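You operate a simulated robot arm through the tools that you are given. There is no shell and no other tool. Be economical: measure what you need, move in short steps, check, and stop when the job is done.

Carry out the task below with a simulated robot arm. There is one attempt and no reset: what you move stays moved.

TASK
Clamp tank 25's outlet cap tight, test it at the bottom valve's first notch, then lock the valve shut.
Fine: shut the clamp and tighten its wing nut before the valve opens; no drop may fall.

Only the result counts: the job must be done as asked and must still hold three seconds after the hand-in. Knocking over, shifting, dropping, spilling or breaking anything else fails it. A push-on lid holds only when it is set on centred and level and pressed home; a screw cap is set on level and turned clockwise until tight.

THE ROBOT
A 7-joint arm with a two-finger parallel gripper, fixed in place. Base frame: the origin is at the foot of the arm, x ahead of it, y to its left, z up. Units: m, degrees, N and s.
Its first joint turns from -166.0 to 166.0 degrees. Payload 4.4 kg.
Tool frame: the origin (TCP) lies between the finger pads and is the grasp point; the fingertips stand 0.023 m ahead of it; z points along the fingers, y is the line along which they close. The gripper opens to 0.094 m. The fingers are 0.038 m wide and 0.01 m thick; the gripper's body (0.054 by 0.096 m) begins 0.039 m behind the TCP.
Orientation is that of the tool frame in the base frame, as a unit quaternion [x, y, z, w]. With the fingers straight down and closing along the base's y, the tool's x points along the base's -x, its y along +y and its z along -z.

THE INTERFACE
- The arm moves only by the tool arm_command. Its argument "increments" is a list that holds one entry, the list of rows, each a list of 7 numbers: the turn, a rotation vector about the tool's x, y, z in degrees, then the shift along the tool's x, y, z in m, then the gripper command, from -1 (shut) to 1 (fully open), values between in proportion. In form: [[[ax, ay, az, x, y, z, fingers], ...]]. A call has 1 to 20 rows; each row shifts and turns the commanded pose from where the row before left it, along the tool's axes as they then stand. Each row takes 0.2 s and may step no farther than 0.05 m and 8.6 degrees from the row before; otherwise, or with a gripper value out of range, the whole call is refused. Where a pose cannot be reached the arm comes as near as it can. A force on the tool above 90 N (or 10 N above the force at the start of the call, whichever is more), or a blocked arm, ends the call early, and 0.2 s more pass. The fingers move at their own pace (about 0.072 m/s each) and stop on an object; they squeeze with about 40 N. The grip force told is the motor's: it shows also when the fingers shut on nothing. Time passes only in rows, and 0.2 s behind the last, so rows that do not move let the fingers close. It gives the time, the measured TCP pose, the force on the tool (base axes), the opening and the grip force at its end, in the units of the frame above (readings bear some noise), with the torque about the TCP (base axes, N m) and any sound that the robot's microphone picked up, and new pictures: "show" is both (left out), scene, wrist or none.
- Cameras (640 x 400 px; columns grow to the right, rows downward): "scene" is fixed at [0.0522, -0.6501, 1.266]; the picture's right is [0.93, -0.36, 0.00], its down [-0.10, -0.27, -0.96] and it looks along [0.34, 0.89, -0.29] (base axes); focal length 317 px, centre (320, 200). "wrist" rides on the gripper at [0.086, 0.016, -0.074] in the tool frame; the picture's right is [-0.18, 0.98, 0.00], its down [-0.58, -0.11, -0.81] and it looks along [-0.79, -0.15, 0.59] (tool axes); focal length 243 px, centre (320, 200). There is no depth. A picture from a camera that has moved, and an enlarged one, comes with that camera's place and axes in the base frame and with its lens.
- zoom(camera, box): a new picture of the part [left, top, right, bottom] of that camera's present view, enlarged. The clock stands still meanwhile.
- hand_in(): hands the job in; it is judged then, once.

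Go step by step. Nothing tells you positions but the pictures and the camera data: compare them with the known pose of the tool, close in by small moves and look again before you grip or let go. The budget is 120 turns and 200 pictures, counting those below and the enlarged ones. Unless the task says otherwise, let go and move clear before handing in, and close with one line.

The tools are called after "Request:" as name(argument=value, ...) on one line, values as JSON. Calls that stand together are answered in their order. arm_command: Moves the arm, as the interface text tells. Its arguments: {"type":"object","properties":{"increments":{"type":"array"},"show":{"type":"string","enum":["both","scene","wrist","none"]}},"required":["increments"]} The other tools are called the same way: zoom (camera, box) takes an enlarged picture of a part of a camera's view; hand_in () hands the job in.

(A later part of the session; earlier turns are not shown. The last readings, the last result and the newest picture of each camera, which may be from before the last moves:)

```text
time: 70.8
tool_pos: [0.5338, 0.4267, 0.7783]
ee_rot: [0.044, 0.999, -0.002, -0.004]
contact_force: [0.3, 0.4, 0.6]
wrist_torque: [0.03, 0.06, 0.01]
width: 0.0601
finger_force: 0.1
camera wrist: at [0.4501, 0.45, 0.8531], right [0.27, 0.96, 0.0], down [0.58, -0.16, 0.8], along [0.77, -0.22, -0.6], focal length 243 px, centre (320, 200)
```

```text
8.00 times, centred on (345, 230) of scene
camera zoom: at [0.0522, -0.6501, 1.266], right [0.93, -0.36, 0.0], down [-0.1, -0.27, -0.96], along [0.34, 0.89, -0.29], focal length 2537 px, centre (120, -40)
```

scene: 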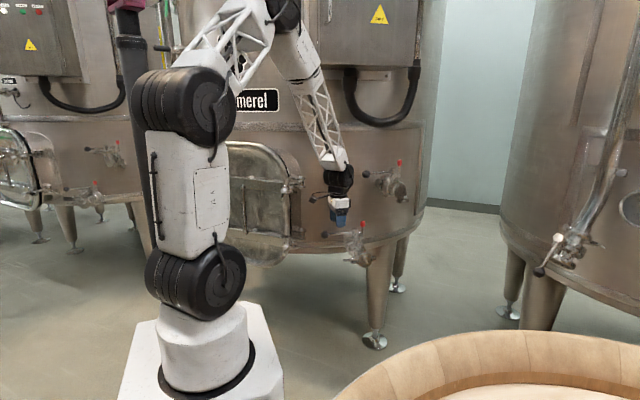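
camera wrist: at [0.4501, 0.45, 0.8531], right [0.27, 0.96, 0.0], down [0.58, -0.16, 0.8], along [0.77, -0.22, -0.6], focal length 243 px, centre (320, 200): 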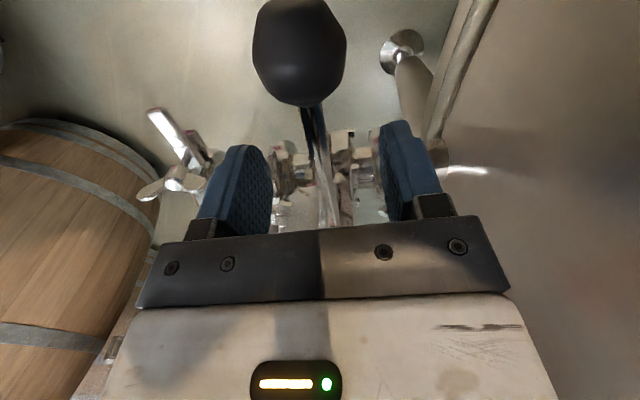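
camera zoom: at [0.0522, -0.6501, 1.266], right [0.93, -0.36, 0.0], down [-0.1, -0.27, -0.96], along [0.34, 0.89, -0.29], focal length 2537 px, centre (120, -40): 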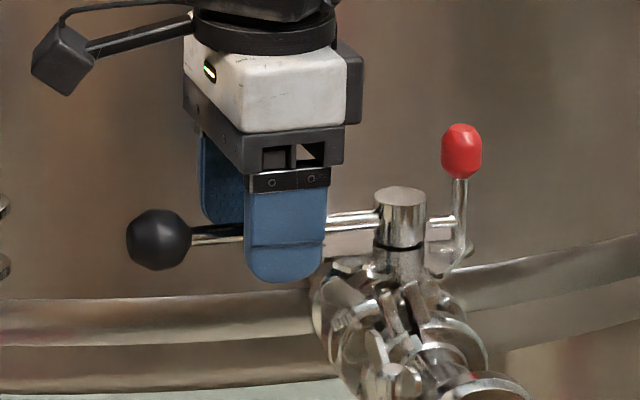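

Request:
arm_command(increments=[[[0, 0, 0, 0, 0, 0, -0.5], [0, 0, 0, 0, 0, 0, -1], [0, 0, 0, 0, 0, 0, -1], [0, 0, 0, 0, 0, 0, -1]]], show="none")

Request:
arm_command(increments=[[[0, 0, -2, 0, -0.0026, 0, -1], [0, 0, 0, 0, 0, 0, -1]]], show="none")

Request:
zoom(camera="scene", box=[315, 205, 375, 255])

```text
time: 71.8
tool_pos: [0.5339, 0.4256, 0.7783]
ee_rot: [0.043, 0.999, -0.002, -0.004]
contact_force: [-2.5, -19.0, 12.1]
wrist_torque: [-0.21, 0.13, -1.44]
width: 0.0095
finger_force: 45.7
```

```text
time: 72.4
tool_pos: [0.5334, 0.4269, 0.7776]
ee_rot: [0.024, 1.0, -0.001, -0.003]
contact_force: [-6.7, 30.5, -6.8]
wrist_torque: [0.31, 0.06, -1.7]
width: 0.0109
finger_force: 44.7
```

```text
8.00 times, centred on (345, 230) of scene
camera zoom: at [0.0522, -0.6501, 1.266], right [0.93, -0.36, 0.0], down [-0.1, -0.27, -0.96], along [0.34, 0.89, -0.29], focal length 2537 px, centre (120, -40)
```

zoom: 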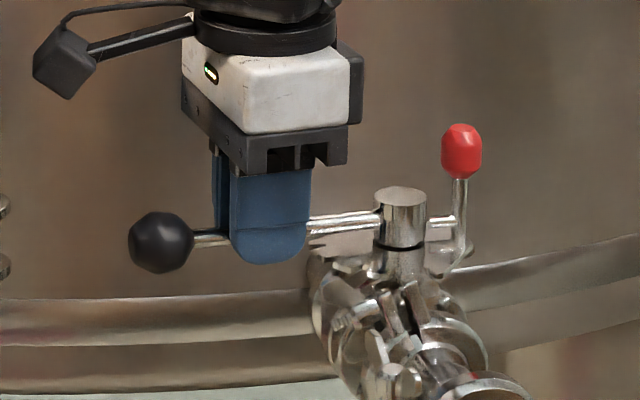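

No motion at 30 N. I'll push a little more to see whether it yields.

Request:
arm_command(increments=[[[0, 0, -1, 0, -0.0018, 0, -1], [0, 0, 0, 0, 0, 0, -1]]], show="none")

Request:
zoom(camera="scene", box=[346, 214, 370, 246])

Request:
zoom(camera="wrist", box=[250, 100, 410, 230])

```text
time: 73.2
tool_pos: [0.5331, 0.4257, 0.7785]
ee_rot: [0.015, 1.0, 0.0, -0.004]
contact_force: [-5.9, 34.5, -17.7]
wrist_torque: [0.42, 0.43, -1.7]
width: 0.0118
finger_force: 45.4
stopped in row 2: the force on the tool passed its limit at 93 N (the readings are from after the stop); the commanded pose is now the measured one
```

```text
12.50 times, centred on (358, 230) of scene
camera zoom: at [0.0522, -0.6501, 1.266], right [0.93, -0.36, 0.0], down [-0.1, -0.27, -0.96], along [0.34, 0.89, -0.29], focal length 3965 px, centre (-155, -175)
```

zoom: 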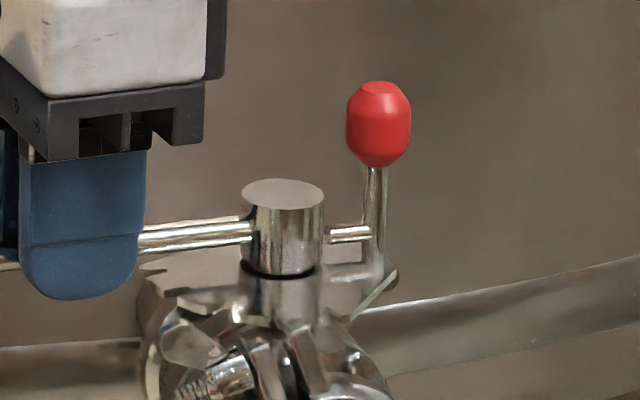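

```text
3.08 times, centred on (330, 165) of wrist
camera zoom: at [0.4491, 0.4439, 0.8534], right [0.22, 0.98, 0.0], down [0.58, -0.13, 0.8], along [0.78, -0.17, -0.6], focal length 746 px, centre (289, 308)
```

zoom: 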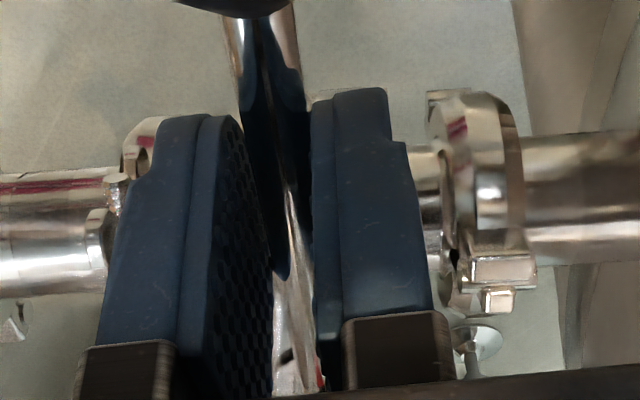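

The handle is locked by the red-knobbed latch. I'll release the rod, back away, and approach the latch from -y with the tool tilted, keeping the wrist clear of the upper valve.

Request:
arm_command(increments=[[[0, 0, 0, 0, 0, 0, 0.28], [0, 0, 0, 0, 0, 0, 0.28], [0, 0, 0, 0, 0, -0.03, 0.28], [0, 0, 0, 0, 0, -0.03, 0.28], [0, 0, 0, 0, -0.04, -0.01, 0.28], [0, 0, 0, 0, -0.04, 0, 0.28], [0, 0, 0, 0, -0.04, 0, 0.28], [0, 0, 0, 0, -0.04, 0, 0.28], [0, 0, -8.4, 0, 0, 0, 0.28], [0, 0, -8.4, 0, 0, 0, 0.28], [0, 0, -8.4, 0, 0, 0, 0.28], [0, 0, -8.4, 0, 0, 0, 0.28], [0, 0, -8.4, 0, 0, 0, 0.28], [0, 0, -8.4, 0, 0, 0, 0.28], [0, 0, -8.4, 0, 0, 0, 0.28], [0, 0, -8.4, 0, 0, 0, 0.28], [0, 0, -8.4, 0, 0, 0, 0.28], [0, 0, -8.4, 0, 0, 0, 0.28], [0, 0, -7.7, 0, 0, 0, 0.28], [0, 0, 0, 0, 0, 0, 0.28]]], show="none")

Request:
arm_command(increments=[[[0, -7.5, 0, 0, -0.02, 0, 0.28], [0, -7.5, 0, 0, -0.02, 0, 0.28], [0, -7.5, 0, 0, -0.02, 0, 0.28], [0, -7.5, 0, 0, -0.02, 0, 0.28], [0, 0, 0, 0, 0, 0, 0.28]]])

Request:
zoom(camera="wrist", box=[240, 60, 440, 220])

```text
time: 77.3
tool_pos: [0.5283, 0.2633, 0.8495]
ee_rot: [-0.706, 0.708, 0.002, -0.003]
contact_force: [0.6, 0.6, 0.4]
wrist_torque: [-0.03, 0.0, 0.0]
width: 0.0602
finger_force: 0.0
```

```text
time: 78.5
tool_pos: [0.6107, 0.266, 0.849]
ee_rot: [-0.682, 0.684, 0.185, 0.181]
contact_force: [-0.1, 0.9, 0.5]
wrist_torque: [0.0, 0.01, 0.05]
width: 0.0603
finger_force: 0.2
camera wrist: at [0.5947, 0.1523, 0.8699], right [-0.98, 0.16, 0.1], down [0.11, 0.1, 0.99], along [0.15, 0.98, -0.12], focal length 243 px, centre (320, 200)
```

scene: 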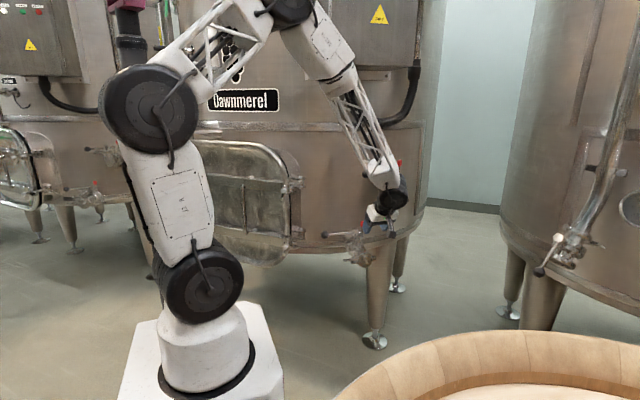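
wrist: 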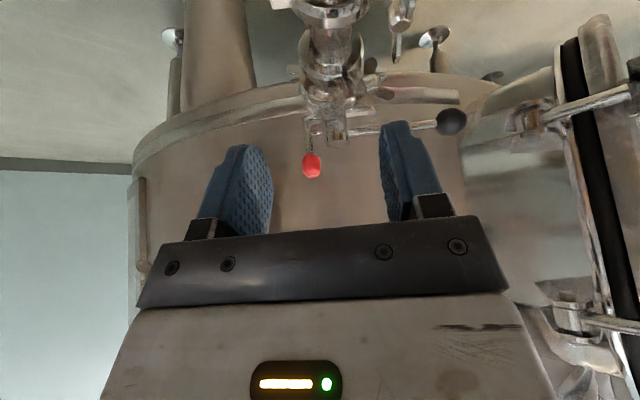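

```text
2.50 times, centred on (340, 140) of wrist
camera zoom: at [0.5947, 0.1523, 0.8699], right [-0.98, 0.16, 0.1], down [0.11, 0.1, 0.99], along [0.15, 0.98, -0.12], focal length 606 px, centre (270, 350)
```

zoom: 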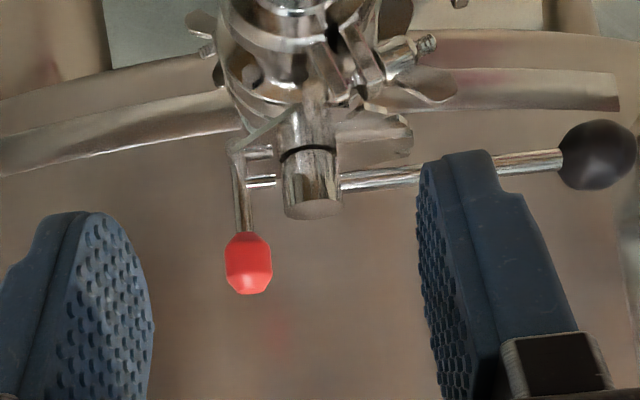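

Request:
zoom(camera="wrist", box=[300, 95, 370, 185])

Request:
zoom(camera="scene", box=[390, 155, 414, 185])

```text
4.44 times, centred on (335, 140) of wrist
camera zoom: at [0.5947, 0.1523, 0.8699], right [-0.98, 0.16, 0.1], down [0.11, 0.1, 0.99], along [0.15, 0.98, -0.12], focal length 1078 px, centre (253, 467)
```

zoom: 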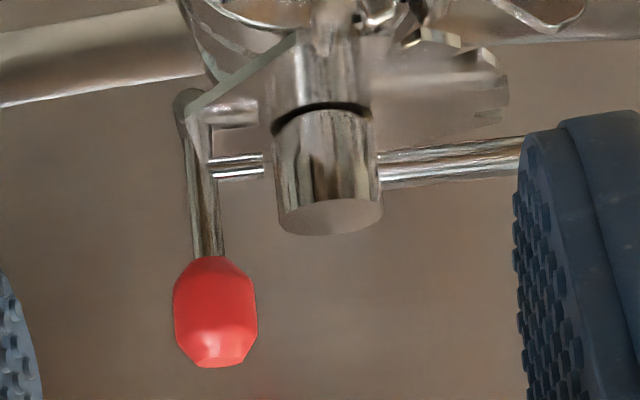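

```text
13.33 times, centred on (402, 170) of scene
camera zoom: at [0.0522, -0.6501, 1.266], right [0.93, -0.36, 0.0], down [-0.1, -0.27, -0.96], along [0.34, 0.89, -0.29], focal length 4229 px, centre (-773, 600)
```

zoom: 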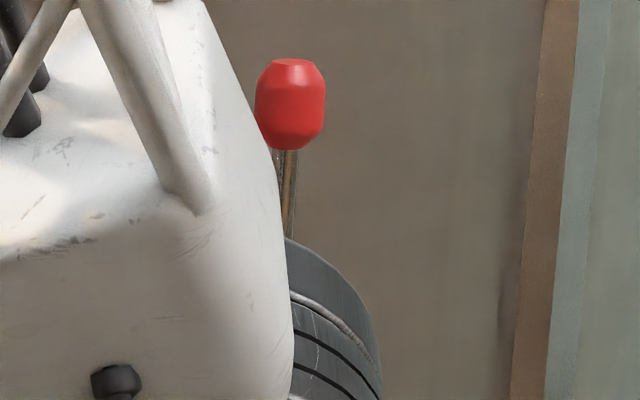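

The latch looks like a vertical plunger at the end of the handle's short stub, with its foot in the plate. Its red knob is at (0.641, 0.424, 0.794). I'll tilt to 45° and bring the fingers to it from -y.

Request:
arm_command(increments=[[[0, -7.5, 0, 0, 0, 0, 0], [0, -7.5, 0, 0, -0.01, 0, -0.28], [0, 0, 0, -0.026, -0.01, 0.019, -0.28], [0, 0, 0, -0.026, -0.01, 0.02, -0.28], [0, 0, 0, -0.026, 0, 0.02, -0.28], [0, 0, 0, 0, 0, 0, -0.28]]])

Request:
zoom(camera="wrist", box=[240, 60, 440, 220])

Request:
zoom(camera="scene", box=[320, 150, 420, 250])

```text
time: 80.0
tool_pos: [0.639, 0.3609, 0.8606]
ee_rot: [-0.652, 0.655, 0.273, 0.269]
contact_force: [0.9, -0.3, 0.4]
wrist_torque: [0.01, 0.02, 0.04]
width: 0.0337
finger_force: 0.1
camera wrist: at [0.6234, 0.2467, 0.8525], right [-0.98, 0.13, 0.14], down [0.11, -0.16, 0.98], along [0.15, 0.98, 0.14], focal length 243 px, centre (320, 200)
```

scene: 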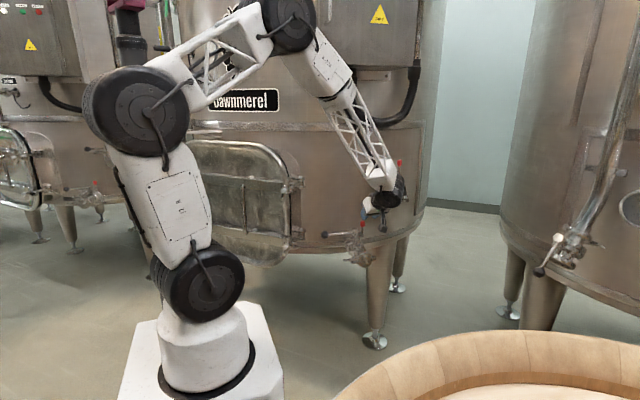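
wrist: 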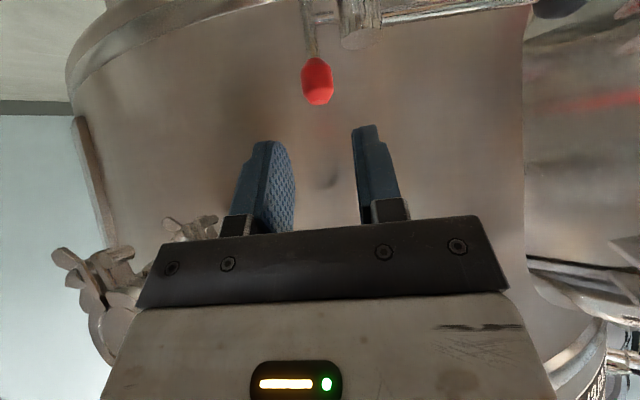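

```text
2.50 times, centred on (340, 140) of wrist
camera zoom: at [0.6234, 0.2467, 0.8525], right [-0.98, 0.13, 0.14], down [0.11, -0.16, 0.98], along [0.15, 0.98, 0.14], focal length 606 px, centre (270, 350)
```

zoom: 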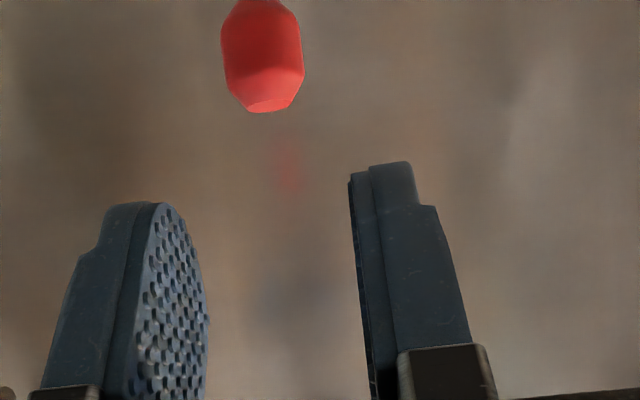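

```text
4.00 times, centred on (370, 200) of scene
camera zoom: at [0.0522, -0.6501, 1.266], right [0.93, -0.36, 0.0], down [-0.1, -0.27, -0.96], along [0.34, 0.89, -0.29], focal length 1269 px, centre (120, 200)
```

zoom: 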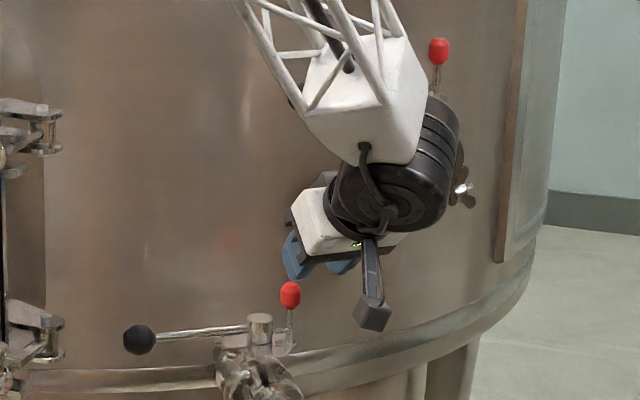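

Request:
arm_command(increments=[[[0, 0, 0, 0, -0.0025, 0.025, -0.28], [0, 0, 0, 0, 0, 0.025, -0.28], [0, 0, 0, 0, 0, 0.02, -0.28], [0, 0, 0, 0, 0, 0.013, -0.28], [0, 0, 0, 0, 0, 0, -0.28]]], show="wrist")

Request:
zoom(camera="scene", box=[330, 195, 390, 245])

```text
time: 81.2
tool_pos: [0.6421, 0.421, 0.8017]
ee_rot: [-0.652, 0.655, 0.272, 0.269]
contact_force: [-0.3, 0.1, -0.2]
wrist_torque: [0.0, -0.01, 0.0]
width: 0.0337
finger_force: 0.1
camera wrist: at [0.6263, 0.3066, 0.7936], right [-0.98, 0.13, 0.14], down [0.11, -0.16, 0.98], along [0.15, 0.98, 0.14], focal length 243 px, centre (320, 200)
```

wrist: 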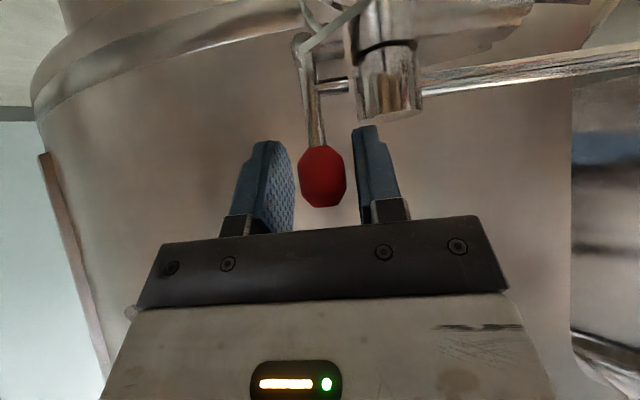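

```text
8.00 times, centred on (360, 220) of scene
camera zoom: at [0.0522, -0.6501, 1.266], right [0.93, -0.36, 0.0], down [-0.1, -0.27, -0.96], along [0.34, 0.89, -0.29], focal length 2537 px, centre (0, 40)
```

zoom: 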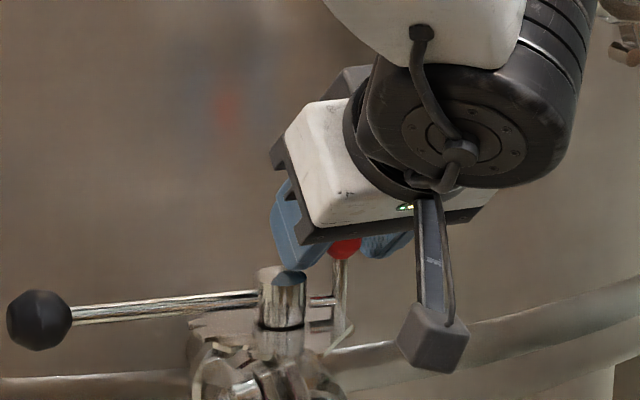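

The red knob is between the fingers. I'll take a close look at the plunger foot, then close on it.

Request:
zoom(camera="wrist", box=[270, 0, 430, 120])

Request:
arm_command(increments=[[[0, 0, 0, 0, 0, 0, -1], [0, 0, 0, 0, 0, 0, -1], [0, 0, 0, 0, 0, 0, -1]]], show="none")

```text
3.33 times, centred on (350, 60) of wrist
camera zoom: at [0.6263, 0.3066, 0.7936], right [-0.98, 0.13, 0.14], down [0.11, -0.16, 0.98], along [0.15, 0.98, 0.14], focal length 809 px, centre (220, 667)
```

zoom: 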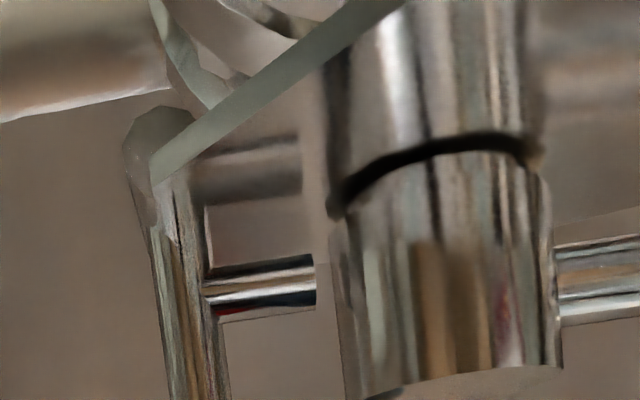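

```text
time: 82.0
tool_pos: [0.6431, 0.4209, 0.8017]
ee_rot: [-0.652, 0.655, 0.273, 0.268]
contact_force: [-17.1, 3.0, 5.8]
wrist_torque: [-0.05, 0.92, -0.11]
width: 0.0186
finger_force: 44.8
```

Gripped (18.6 mm). I'll lift gently in small steps.

Request:
arm_command(increments=[[[0, 0, 0, -0.0028, -0.0008, -0.0028, -1], [0, 0, 0, 0, 0, 0, -1]]], show="none")

Request:
arm_command(increments=[[[0, 0, 0, -0.0028, 0, -0.0028, -1], [0, 0, 0, 0, 0, 0, -1]]], show="none")

Request:
zoom(camera="wrist", box=[270, 0, 430, 120])

Request:
zoom(camera="scene", box=[340, 215, 376, 245])

```text
time: 82.5
tool_pos: [0.6415, 0.4196, 0.804]
ee_rot: [-0.652, 0.655, 0.272, 0.267]
contact_force: [-13.4, 3.4, -29.6]
wrist_torque: [0.25, 0.62, -0.09]
width: 0.019
finger_force: 44.5
```

```text
time: 83.2
tool_pos: [0.6421, 0.4213, 0.8093]
ee_rot: [-0.651, 0.656, 0.272, 0.268]
contact_force: [-11.7, -4.4, -29.9]
wrist_torque: [0.0, 0.59, 0.0]
width: 0.0189
finger_force: 45.0
```

```text
3.33 times, centred on (350, 60) of wrist
camera zoom: at [0.6265, 0.3059, 0.8011], right [-0.98, 0.13, 0.14], down [0.12, -0.16, 0.98], along [0.15, 0.98, 0.14], focal length 809 px, centre (220, 667)
```

zoom: 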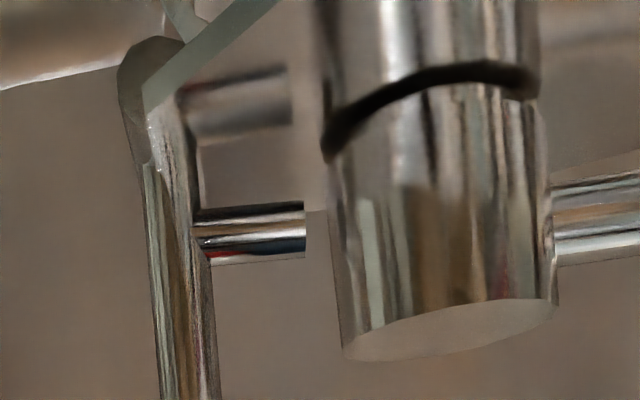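

```text
13.33 times, centred on (358, 230) of scene
camera zoom: at [0.0522, -0.6501, 1.266], right [0.93, -0.36, 0.0], down [-0.1, -0.27, -0.96], along [0.34, 0.89, -0.29], focal length 4229 px, centre (-187, -200)
```

zoom: 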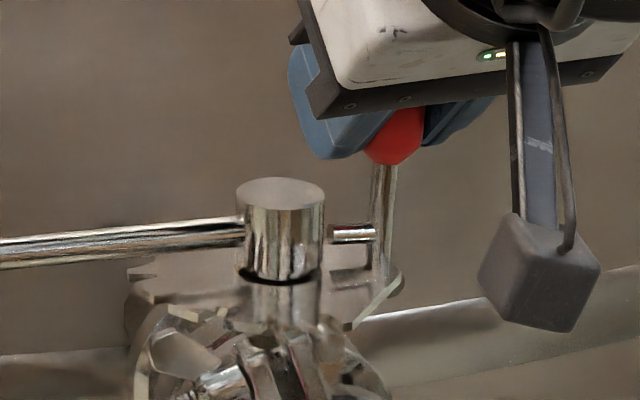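

The fingers are slipping up the knob at about 30 N and the plunger isn't rising. I'll check whether the lever tilts instead by pulling gently in -y after regripping.

Request:
arm_command(increments=[[[0, 0, 0, 0.0028, 0, 0.0028, -0.6], [0, 0, 0, 0.0028, 0, 0.0028, -0.6], [0, 0, 0, 0.001, 0, 0.001, -1], [0, 0, 0, 0, 0, 0, -1], [0, 0, 0, 0, 0, 0, -1]]], show="none")

Request:
arm_command(increments=[[[0, 0, 0, 0.0021, 0, -0.0021, -1], [0, 0, 0, 0, 0, 0, -1]]], show="none")

Request:
arm_command(increments=[[[0, 0, 0, 0.0021, 0, -0.0021, -1], [0, 0, 0, 0, 0, 0, -1]]], show="none")

Request:
zoom(camera="wrist", box=[260, 40, 420, 220])

```text
time: 84.3
tool_pos: [0.6417, 0.4209, 0.8017]
ee_rot: [-0.652, 0.655, 0.273, 0.269]
contact_force: [-18.4, 13.6, 31.0]
wrist_torque: [-0.01, 1.1, -0.15]
width: 0.0195
finger_force: 44.6
```

```text
time: 85.0
tool_pos: [0.6424, 0.4174, 0.7993]
ee_rot: [-0.651, 0.656, 0.273, 0.268]
contact_force: [-22.1, 31.0, -3.0]
wrist_torque: [0.62, 1.16, -0.11]
width: 0.0186
finger_force: 45.2
```

```text
time: 85.5
tool_pos: [0.6423, 0.4141, 0.8002]
ee_rot: [-0.652, 0.655, 0.272, 0.267]
contact_force: [-31.6, 28.0, -11.9]
wrist_torque: [0.74, 1.6, -0.14]
width: 0.0188
finger_force: 45.6
```

```text
2.22 times, centred on (340, 130) of wrist
camera zoom: at [0.6257, 0.2994, 0.7915], right [-0.98, 0.13, 0.14], down [0.12, -0.16, 0.98], along [0.15, 0.98, 0.14], focal length 539 px, centre (276, 356)
```

zoom: 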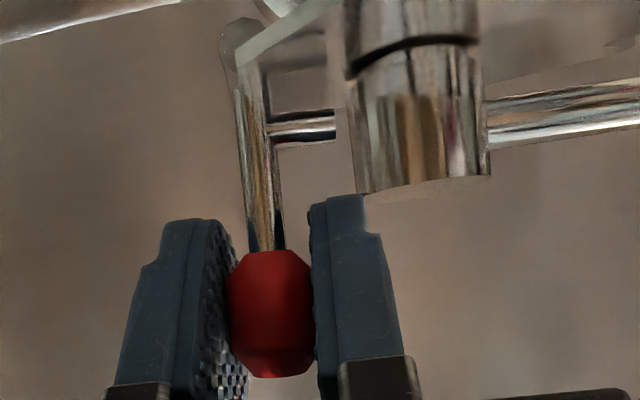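

The latch doesn't give to 30 N up or to -y. I'll compare with other valves in view for a hint on how the latch looks unlocked.

Request:
zoom(camera="scene", box=[520, 180, 640, 290])

Request:
zoom(camera="scene", box=[60, 130, 140, 220])

Request:
zoom(camera="wrist", box=[270, 0, 400, 110])

```text
3.64 times, centred on (580, 235) of scene
camera zoom: at [0.0522, -0.6501, 1.266], right [0.93, -0.36, 0.0], down [-0.1, -0.27, -0.96], along [0.34, 0.89, -0.29], focal length 1153 px, centre (-626, 73)
```

zoom: 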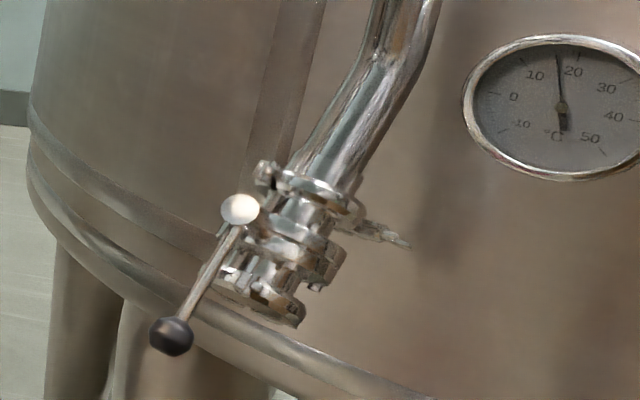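

```text
4.44 times, centred on (100, 175) of scene
camera zoom: at [0.0522, -0.6501, 1.266], right [0.93, -0.36, 0.0], down [-0.1, -0.27, -0.96], along [0.34, 0.89, -0.29], focal length 1410 px, centre (1298, 311)
```

zoom: 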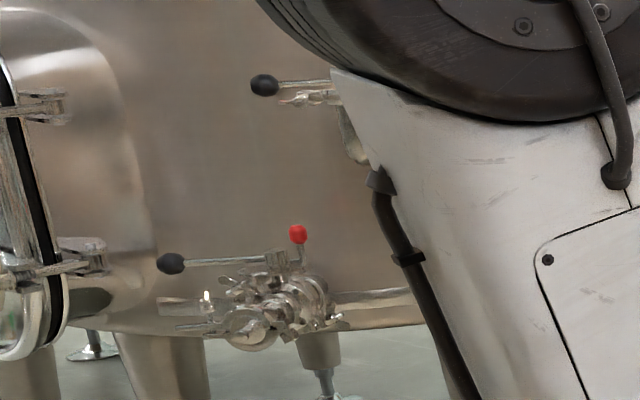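

```text
3.64 times, centred on (335, 55) of wrist
camera zoom: at [0.6257, 0.2994, 0.7915], right [-0.98, 0.13, 0.14], down [0.12, -0.16, 0.98], along [0.15, 0.98, 0.14], focal length 882 px, centre (266, 727)
```

zoom: 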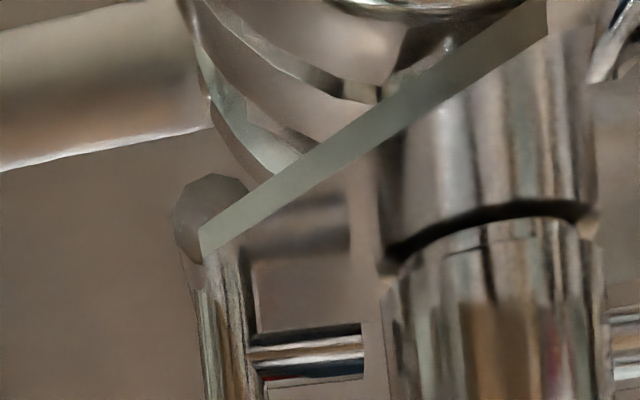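

The foot is a wider end sitting in the plate's edge at the shut position. Before trying a stronger lift, I'll test whether the plunger is press-to-release by pressing gently from above with closed fingers.

Request:
arm_command(increments=[[[0, 0, 0, 0, 0, 0, -0.28], [0, 0, 0, 0, 0, 0, -0.28], [0, 0, 0, -0.012, 0, -0.012, -0.28], [0, 0, 0, -0.0187, 0, -0.0187, -0.28], [0, 0, 0, -0.0049, 0, 0.0049, -1], [0, 0, 0, 0, 0, 0, -1], [0, 0, 0, 0, 0, 0, -1]]], show="wrist")

Request:
zoom(camera="scene", box=[340, 210, 376, 240])

```text
time: 87.2
tool_pos: [0.6433, 0.4203, 0.8435]
ee_rot: [-0.652, 0.655, 0.273, 0.269]
contact_force: [0.8, 0.1, -0.3]
wrist_torque: [0.0, -0.01, 0.0]
width: 0.0002
finger_force: 39.5
camera wrist: at [0.6272, 0.3066, 0.836], right [-0.98, 0.13, 0.14], down [0.11, -0.16, 0.98], along [0.15, 0.98, 0.14], focal length 243 px, centre (320, 200)
```

wrist: 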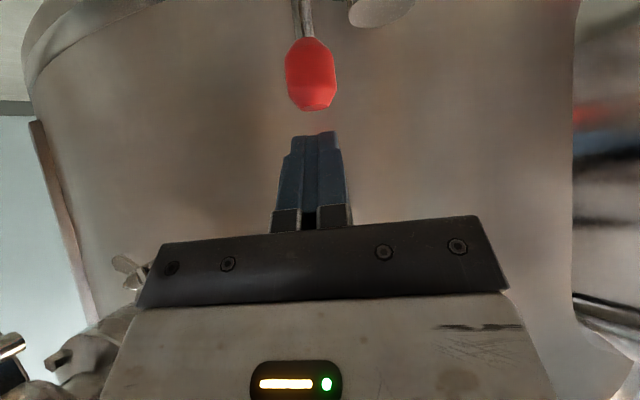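

```text
13.33 times, centred on (358, 225) of scene
camera zoom: at [0.0522, -0.6501, 1.266], right [0.93, -0.36, 0.0], down [-0.1, -0.27, -0.96], along [0.34, 0.89, -0.29], focal length 4229 px, centre (-187, -133)
```

zoom: 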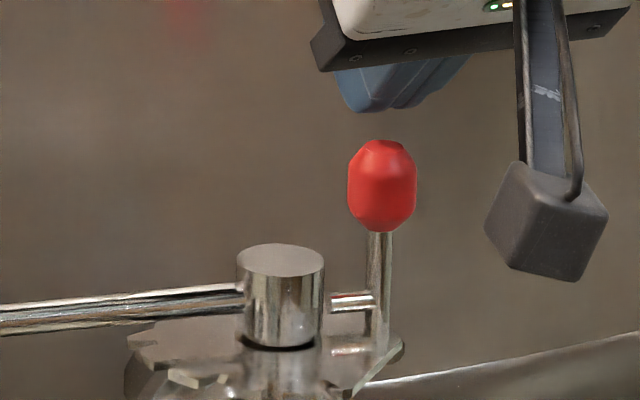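

Request:
arm_command(increments=[[[0, 0, 0, 0.005, 0.001, 0.005, -1], [0, 0, 0, 0.0035, 0, 0.0035, -1], [0, 0, 0, 0.002, 0, 0.002, -1], [0, 0, 0, 0, 0, 0, -1]]], show="none")

Request:
arm_command(increments=[[[0, 0, 0, 0.002, 0, 0.002, -1], [0, 0, 0, 0, 0, 0, -1]]], show="none")

Request:
zoom(camera="scene", box=[340, 210, 376, 240])

```text
time: 88.2
tool_pos: [0.6431, 0.4219, 0.8337]
ee_rot: [-0.653, 0.653, 0.272, 0.27]
contact_force: [4.2, 25.1, 45.8]
wrist_torque: [0.59, -0.01, -0.06]
width: 0.0
finger_force: 39.5
```

```text
time: 88.8
tool_pos: [0.6443, 0.4225, 0.8339]
ee_rot: [-0.652, 0.653, 0.272, 0.272]
contact_force: [-0.4, 2.5, 4.0]
wrist_torque: [0.05, 0.07, 0.06]
width: 0.0
finger_force: 40.0
stopped in row 2: the force on the tool passed its limit at 92 N (the readings are from after the stop); the commanded pose is now the measured one
```

```text
13.33 times, centred on (358, 225) of scene
camera zoom: at [0.0522, -0.6501, 1.266], right [0.93, -0.36, 0.0], down [-0.1, -0.27, -0.96], along [0.34, 0.89, -0.29], focal length 4229 px, centre (-187, -133)
```

zoom: 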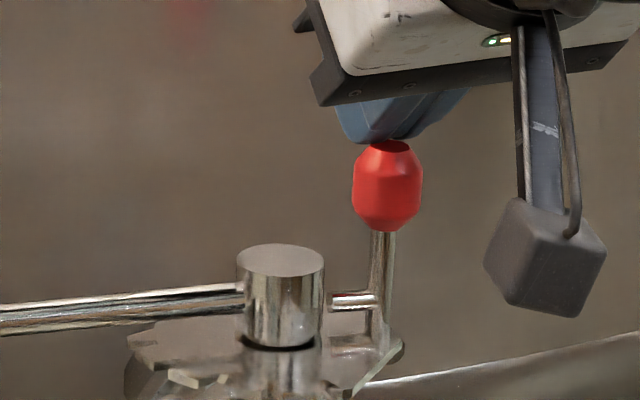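

The press nudged the T-shaped latch outward (+x) by about 1.5 mm, so it slides radially along its stub. I'll regrip the knob and pull it toward +x.

Request:
arm_command(increments=[[[0, 0, 0, -0.005, 0, -0.005, -1], [0, 0, 0, 0, 0.001, 0, -0.28], [0, 0, 0, 0, 0, 0, -0.28], [0, 0, 0, 0.01, 0, 0.009, -0.28], [0, 0, 0, 0.0185, 0, 0.018, -0.28], [0, 0, 0, 0, 0, 0, -0.28], [0, 0, 0, 0, 0, 0, -1], [0, 0, 0, 0, 0, 0, -1], [0, 0, 0, 0, 0, 0, -1]]], show="none")

Request:
arm_command(increments=[[[0, 0, 0, 0, -0.002, 0, -1], [0, 0, 0, 0, 0, 0, -1]]], show="none")

Request:
arm_command(increments=[[[0, 0, 0, 0, -0.002, 0, -1], [0, 0, 0, 0, 0, 0, -1]]], show="none")

Request:
zoom(camera="scene", box=[340, 210, 376, 240])

Request:
zoom(camera="wrist", box=[250, 0, 430, 140])

```text
time: 90.8
tool_pos: [0.6427, 0.4225, 0.8007]
ee_rot: [0.653, -0.652, -0.273, -0.271]
contact_force: [-22.4, -1.9, 7.5]
wrist_torque: [-0.13, 1.11, -0.12]
width: 0.0191
finger_force: 44.9
```

```text
time: 91.4
tool_pos: [0.6444, 0.4216, 0.8001]
ee_rot: [-0.652, 0.654, 0.271, 0.272]
contact_force: [-32.7, -10.7, 14.6]
wrist_torque: [0.15, 1.54, -0.17]
width: 0.0206
finger_force: 44.6
```

```text
time: 92.0
tool_pos: [0.6485, 0.4215, 0.8004]
ee_rot: [-0.652, 0.653, 0.272, 0.272]
contact_force: [-31.8, -8.2, 12.8]
wrist_torque: [-0.11, 1.57, -0.18]
width: 0.0215
finger_force: 45.1
```

```text
13.33 times, centred on (358, 225) of scene
camera zoom: at [0.0522, -0.6501, 1.266], right [0.93, -0.36, 0.0], down [-0.1, -0.27, -0.96], along [0.34, 0.89, -0.29], focal length 4229 px, centre (-187, -133)
```

zoom: 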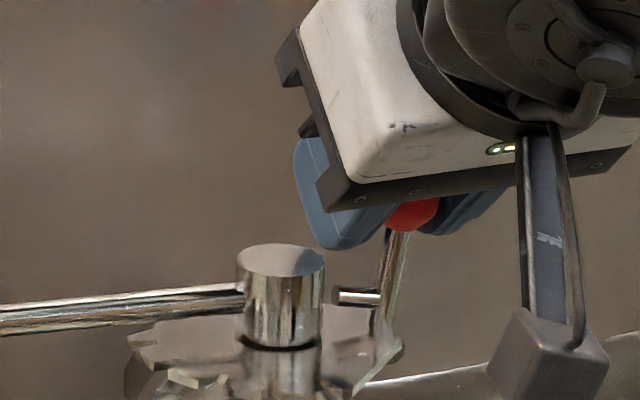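

```text
2.86 times, centred on (340, 70) of wrist
camera zoom: at [0.6311, 0.3075, 0.7915], right [-0.98, 0.13, 0.13], down [0.11, -0.16, 0.98], along [0.15, 0.98, 0.15], focal length 693 px, centre (263, 571)
```

zoom: 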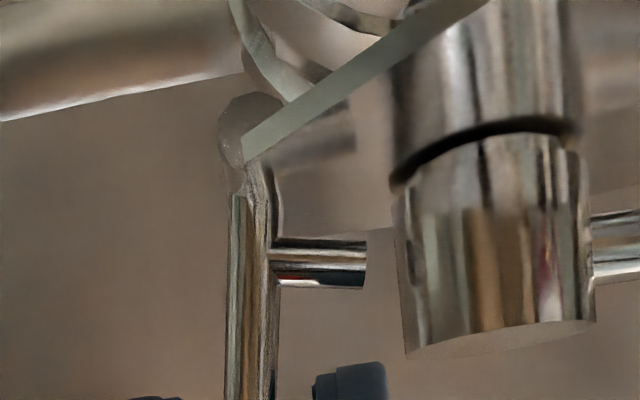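

The red piece is a lever pivoting at its foot, and its stub is a tongue that enters the stem. Swinging it outward unlocks the handle, and the tongue is now clear. I'll release to see if it stays, then push it further out with the -x finger.

Request:
arm_command(increments=[[[0, 0, 0, 0, -0.0045, 0, -0.4], [0, 0, 0, 0, -0.007, 0, 0.06], [0, 0, 0, 0, -0.003, 0, 0.06], [0, 0, 0, 0, 0, 0, 0.06]]], show="none")

Request:
zoom(camera="wrist", box=[250, 40, 430, 220])

Request:
zoom(camera="scene", box=[340, 210, 376, 240])

```text
time: 93.0
tool_pos: [0.6623, 0.4219, 0.8006]
ee_rot: [-0.652, 0.653, 0.271, 0.272]
contact_force: [-0.5, 0.5, 0.1]
wrist_torque: [-0.01, 0.04, -0.01]
width: 0.0502
finger_force: 0.3
```

```text
2.22 times, centred on (340, 130) of wrist
camera zoom: at [0.6462, 0.3076, 0.7916], right [-0.98, 0.13, 0.13], down [0.11, -0.16, 0.98], along [0.15, 0.98, 0.15], focal length 539 px, centre (276, 356)
```

zoom: 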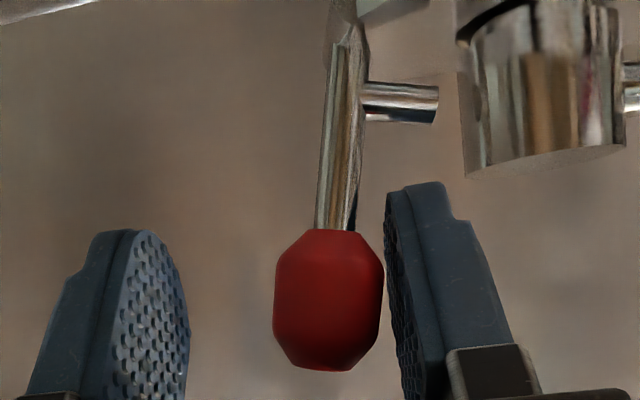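

```text
13.33 times, centred on (358, 225) of scene
camera zoom: at [0.0522, -0.6501, 1.266], right [0.93, -0.36, 0.0], down [-0.1, -0.27, -0.96], along [0.34, 0.89, -0.29], focal length 4229 px, centre (-187, -133)
```

zoom: 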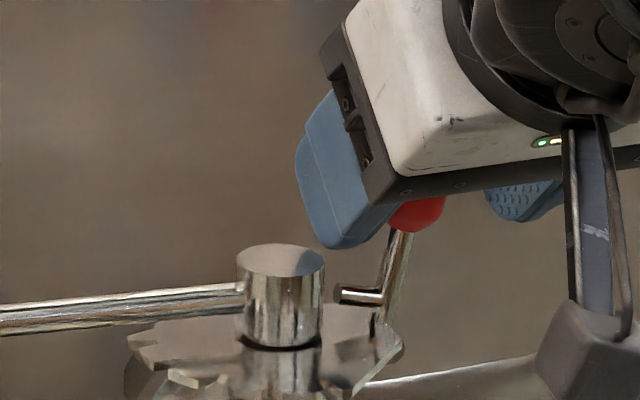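

It stays where put. I'll push it out a bit more, then back away.

Request:
arm_command(increments=[[[0, 0, 0, 0, -0.006, 0, 0.06], [0, 0, 0, 0, -0.006, 0, 0.06], [0, 0, 0, 0, -0.005, 0, 0.06], [0, 0, 0, 0, 0, 0, 0.06]]], show="none")

Request:
arm_command(increments=[[[0, 0, 0, 0, -0.002, 0, 0.28], [0, 0, 0, 0, 0, -0.03, 0.28], [0, 0, 0, 0, 0, -0.04, 0.28], [0, 0, 0, 0, 0, -0.04, 0.28], [0, 0, 0, 0, 0, 0, 0.28]]], show="none")

Request:
zoom(camera="scene", box=[330, 205, 390, 255])

Request:
zoom(camera="wrist", box=[200, 0, 520, 220])

```text
time: 94.0
tool_pos: [0.679, 0.422, 0.8012]
ee_rot: [0.653, -0.653, -0.273, -0.271]
contact_force: [-0.1, 0.2, -0.6]
wrist_torque: [-0.01, 0.02, 0.0]
width: 0.0499
finger_force: 0.1
```

```text
time: 95.2
tool_pos: [0.6821, 0.3446, 0.8781]
ee_rot: [-0.652, 0.654, 0.271, 0.272]
contact_force: [-0.3, -0.4, -0.3]
wrist_torque: [-0.02, 0.0, 0.01]
width: 0.0603
finger_force: 0.1
```

```text
8.00 times, centred on (360, 230) of scene
camera zoom: at [0.0522, -0.6501, 1.266], right [0.93, -0.36, 0.0], down [-0.1, -0.27, -0.96], along [0.34, 0.89, -0.29], focal length 2537 px, centre (0, -40)
```

zoom: 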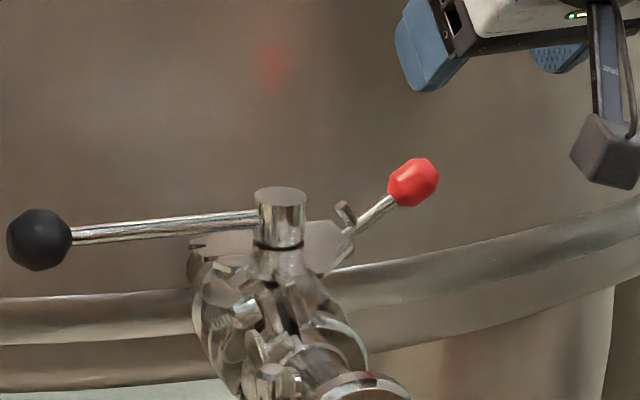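

```text
1.82 times, centred on (360, 110) of wrist
camera zoom: at [0.6654, 0.2297, 0.869], right [-0.98, 0.13, 0.13], down [0.11, -0.16, 0.98], along [0.15, 0.98, 0.15], focal length 441 px, centre (247, 364)
```

zoom: 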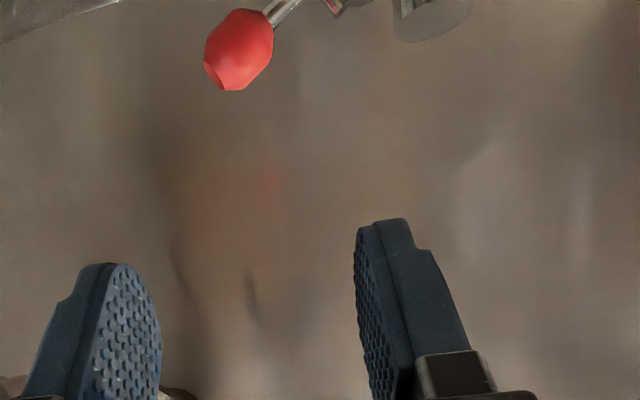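

Unlocked, with the lever out at about 45°. Now I need the notch angles, so I'll go to the earlier safe viewpoint and zoom on the plate.

Request:
arm_command(increments=[[[0, 0, 0, -0.002, 0.0325, -0.016, 0.28], [0, 0, 0, -0.002, 0.0325, -0.016, 0.28], [0, 0, 0, -0.002, 0.0325, -0.016, 0.28], [0, 0, 0, -0.001, 0.0325, -0.016, 0.28], [0, 7.5, 0, 0, 0, 0, 0.28], [0, 7.5, 0, 0, 0, 0, 0.28], [0, 7.5, 0, 0, 0, 0, 0.28], [0, 7.5, 0, 0, 0, 0, 0.28], [0, 7.5, 0, 0, 0, 0, 0.28], [0, 7.2, 0, 0, 0, 0, 0.28], [0, 0, 0, 0, 0, 0, 0.28]]], show="wrist")

Request:
zoom(camera="wrist", box=[255, 85, 335, 165])

```text
time: 97.6
tool_pos: [0.5506, 0.3031, 0.9265]
ee_rot: [-0.707, 0.708, 0.003, 0.003]
contact_force: [0.3, 0.5, 0.1]
wrist_torque: [-0.01, -0.01, 0.0]
width: 0.0604
finger_force: 0.0
camera wrist: at [0.5348, 0.2161, 1.0015], right [-0.98, 0.19, 0.0], down [0.11, 0.57, 0.81], along [0.15, 0.8, -0.59], focal length 243 px, centre (320, 200)
```

wrist: 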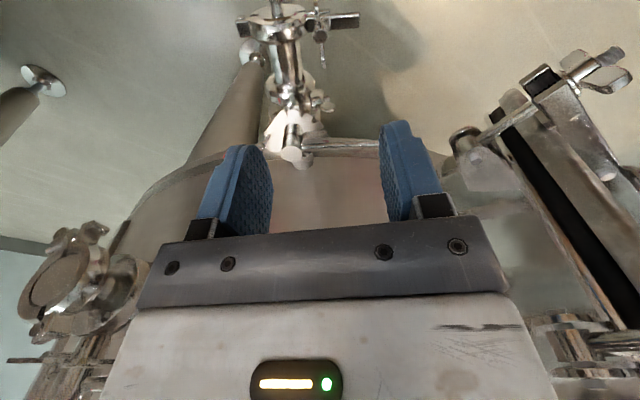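

```text
5.00 times, centred on (295, 125) of wrist
camera zoom: at [0.5348, 0.2161, 1.0015], right [-0.98, 0.19, 0.0], down [0.11, 0.57, 0.81], along [0.15, 0.8, -0.59], focal length 1213 px, centre (445, 575)
```

zoom: 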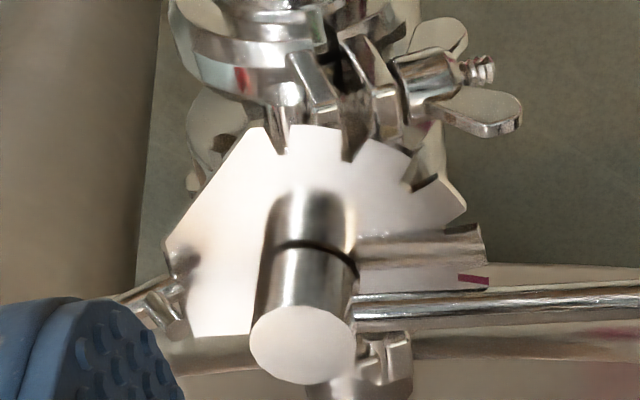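

The plate notches lie at roughly 30°, 60° and 90° from shut, so the first is a 30° counter-clockwise turn. I'll return to the rod grasp pose by the same safe path.

Request:
arm_command(increments=[[[0, 0, 8, 0, 0.013, 0, 0.28], [0, 0, 8, 0, 0, 0, 0.28], [0, 0, 8, 0, 0, 0, 0.28], [0, 0, 8, 0, 0, 0, 0.28], [0, 0, 8, 0, 0, 0, 0.28], [0, 0, 8, 0, 0, 0, 0.28], [0, 0, 8, 0, 0, 0, 0.28], [0, 0, 8, 0, 0, 0, 0.28], [0, 0, 8, 0, 0, 0, 0.28], [0, 0, 8, 0, 0, 0, 0.28], [0, 0, 8, 0, 0, 0, 0.28], [0, 0, 7, 0, 0, 0, 0.28], [0, 0, 0, 0, 0, 0.032, 0.28], [0, 0, 0, 0, 0, 0.032, 0.28], [0, 0, 0, 0, 0, 0.031, 0.28], [0, 0, 0, 0.003, 0.03, 0, 0.28], [0, 0, 0, 0.003, 0.03, 0, 0.28], [0, 0, 0, 0.003, 0.03, 0, 0.28], [0, 0, 0, 0.003, 0.033, 0, 0.28], [0, 0, 0, 0, 0, 0, 0.28]]], show="wrist")

```text
time: 101.8
tool_pos: [0.5366, 0.4273, 0.8333]
ee_rot: [0.045, 0.999, 0.004, -0.001]
contact_force: [-0.6, -0.5, -0.2]
wrist_torque: [0.01, -0.03, 0.01]
width: 0.0605
finger_force: 0.1
camera wrist: at [0.4522, 0.4506, 0.9081], right [0.27, 0.96, 0.01], down [0.57, -0.17, 0.8], along [0.78, -0.21, -0.59], focal length 243 px, centre (320, 200)
```

wrist: 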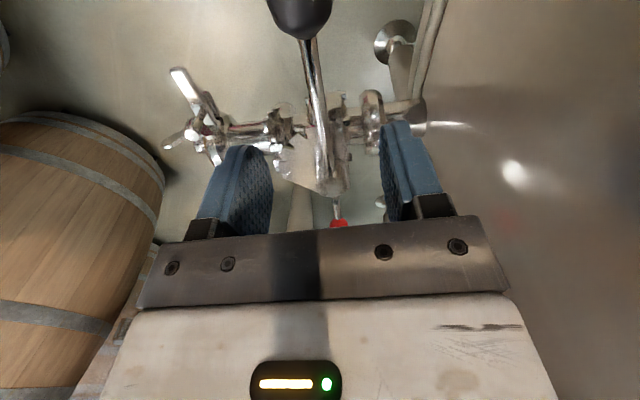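

Request:
arm_command(increments=[[[0, 0, 0, 0, 0, 0.02, 0.28], [0, 0, 0, 0, 0, 0.02, 0.28], [0, 0, 0, 0, 0, 0.015, 0], [0, 0, 0, 0, 0, 0, -0.6], [0, 0, 0, 0, 0, 0, -1], [0, 0, 0, 0, 0, 0, -1], [0, 0, 0, 0, 0, 0, -1]]], show="none")

Request:
arm_command(increments=[[[0, 0, -2, 0, -0.0025, 0, -1], [0, 0, -2, 0, -0.0025, 0, -1], [0, 0, 0, 0, 0, 0, -1]]], show="none")

Request:
zoom(camera="scene", box=[315, 205, 375, 255])

```text
time: 103.4
tool_pos: [0.5364, 0.428, 0.7788]
ee_rot: [0.045, 0.999, 0.004, -0.001]
contact_force: [2.9, -55.5, 9.1]
wrist_torque: [-0.62, 0.12, -1.73]
width: 0.0104
finger_force: 45.0
```

```text
time: 104.2
tool_pos: [0.5369, 0.4244, 0.7791]
ee_rot: [0.009, 1.0, 0.004, 0.0]
contact_force: [-4.1, -14.0, -13.1]
wrist_torque: [-0.18, -0.29, -1.62]
width: 0.011
finger_force: 45.3
```

```text
8.00 times, centred on (345, 230) of scene
camera zoom: at [0.0522, -0.6501, 1.266], right [0.93, -0.36, 0.0], down [-0.1, -0.27, -0.96], along [0.34, 0.89, -0.29], focal length 2537 px, centre (120, -40)
```

zoom: 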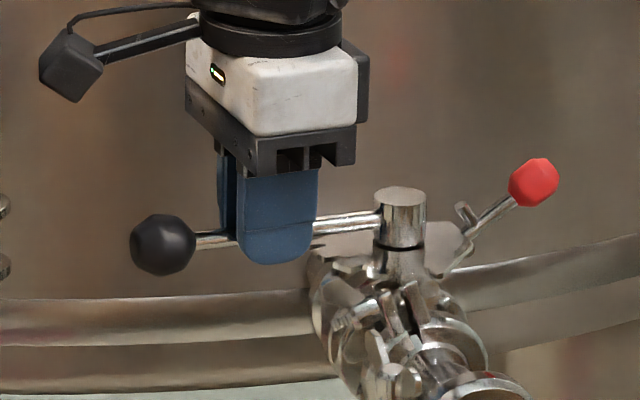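

The handle now moves freely. I'll sweep it along its arc in small steps, stopping short to check.

Request:
arm_command(increments=[[[0, 0, 0, -0.0002, -0.0043, 0, -1], [0, 0, -2, -0.0002, -0.0043, 0, -1], [0, 0, -3.5, -0.0006, -0.0044, 0, -1], [0, 0, -3.5, -0.0006, -0.0044, 0, -1], [0, 0, 0, 0, 0, 0, -1]]], show="none")

Request:
arm_command(increments=[[[0, 0, -3.5, -0.0006, -0.0043, 0, -1], [0, 0, -3.5, -0.0006, -0.0043, 0, -1], [0, 0, 0, 0, 0, 0, -1]]], show="none")

Request:
zoom(camera="scene", box=[315, 205, 375, 255])

Request:
zoom(camera="wrist", box=[240, 0, 440, 230])

```text
time: 105.4
tool_pos: [0.5389, 0.4071, 0.7789]
ee_rot: [-0.069, 0.998, 0.005, 0.0]
contact_force: [-35.3, 22.8, 0.4]
wrist_torque: [0.27, 0.5, 1.8]
width: 0.0106
finger_force: 45.2
```

```text
time: 106.2
tool_pos: [0.5414, 0.3993, 0.779]
ee_rot: [-0.13, 0.992, 0.005, 0.001]
contact_force: [-37.6, 21.7, 5.2]
wrist_torque: [0.3, 0.46, 1.8]
width: 0.0105
finger_force: 44.8
```

```text
8.00 times, centred on (345, 230) of scene
camera zoom: at [0.0522, -0.6501, 1.266], right [0.93, -0.36, 0.0], down [-0.1, -0.27, -0.96], along [0.34, 0.89, -0.29], focal length 2537 px, centre (120, -40)
```

zoom: 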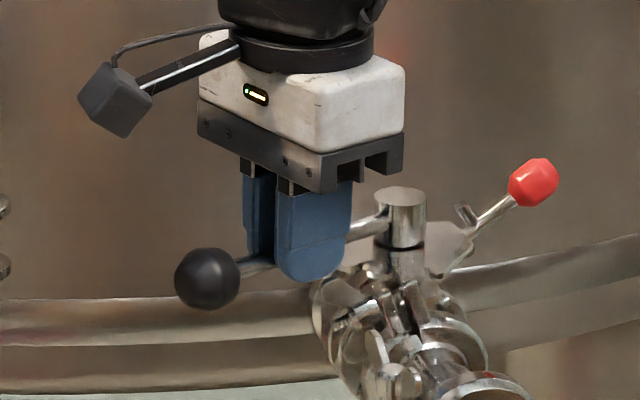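

```text
1.74 times, centred on (340, 115) of wrist
camera zoom: at [0.4534, 0.3899, 0.8532], right [-0.08, 1.0, 0.01], down [0.59, 0.04, 0.81], along [0.8, 0.07, -0.59], focal length 422 px, centre (285, 348)
```

zoom: 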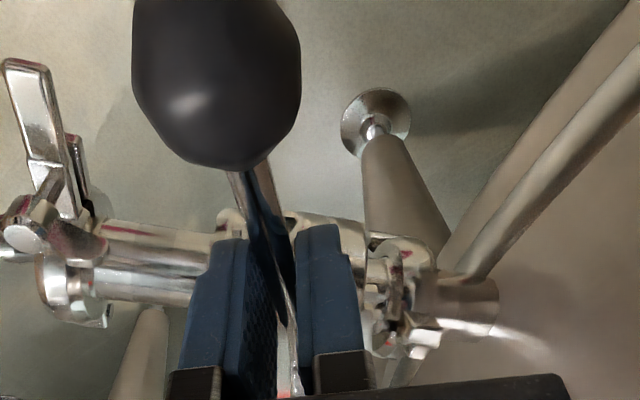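

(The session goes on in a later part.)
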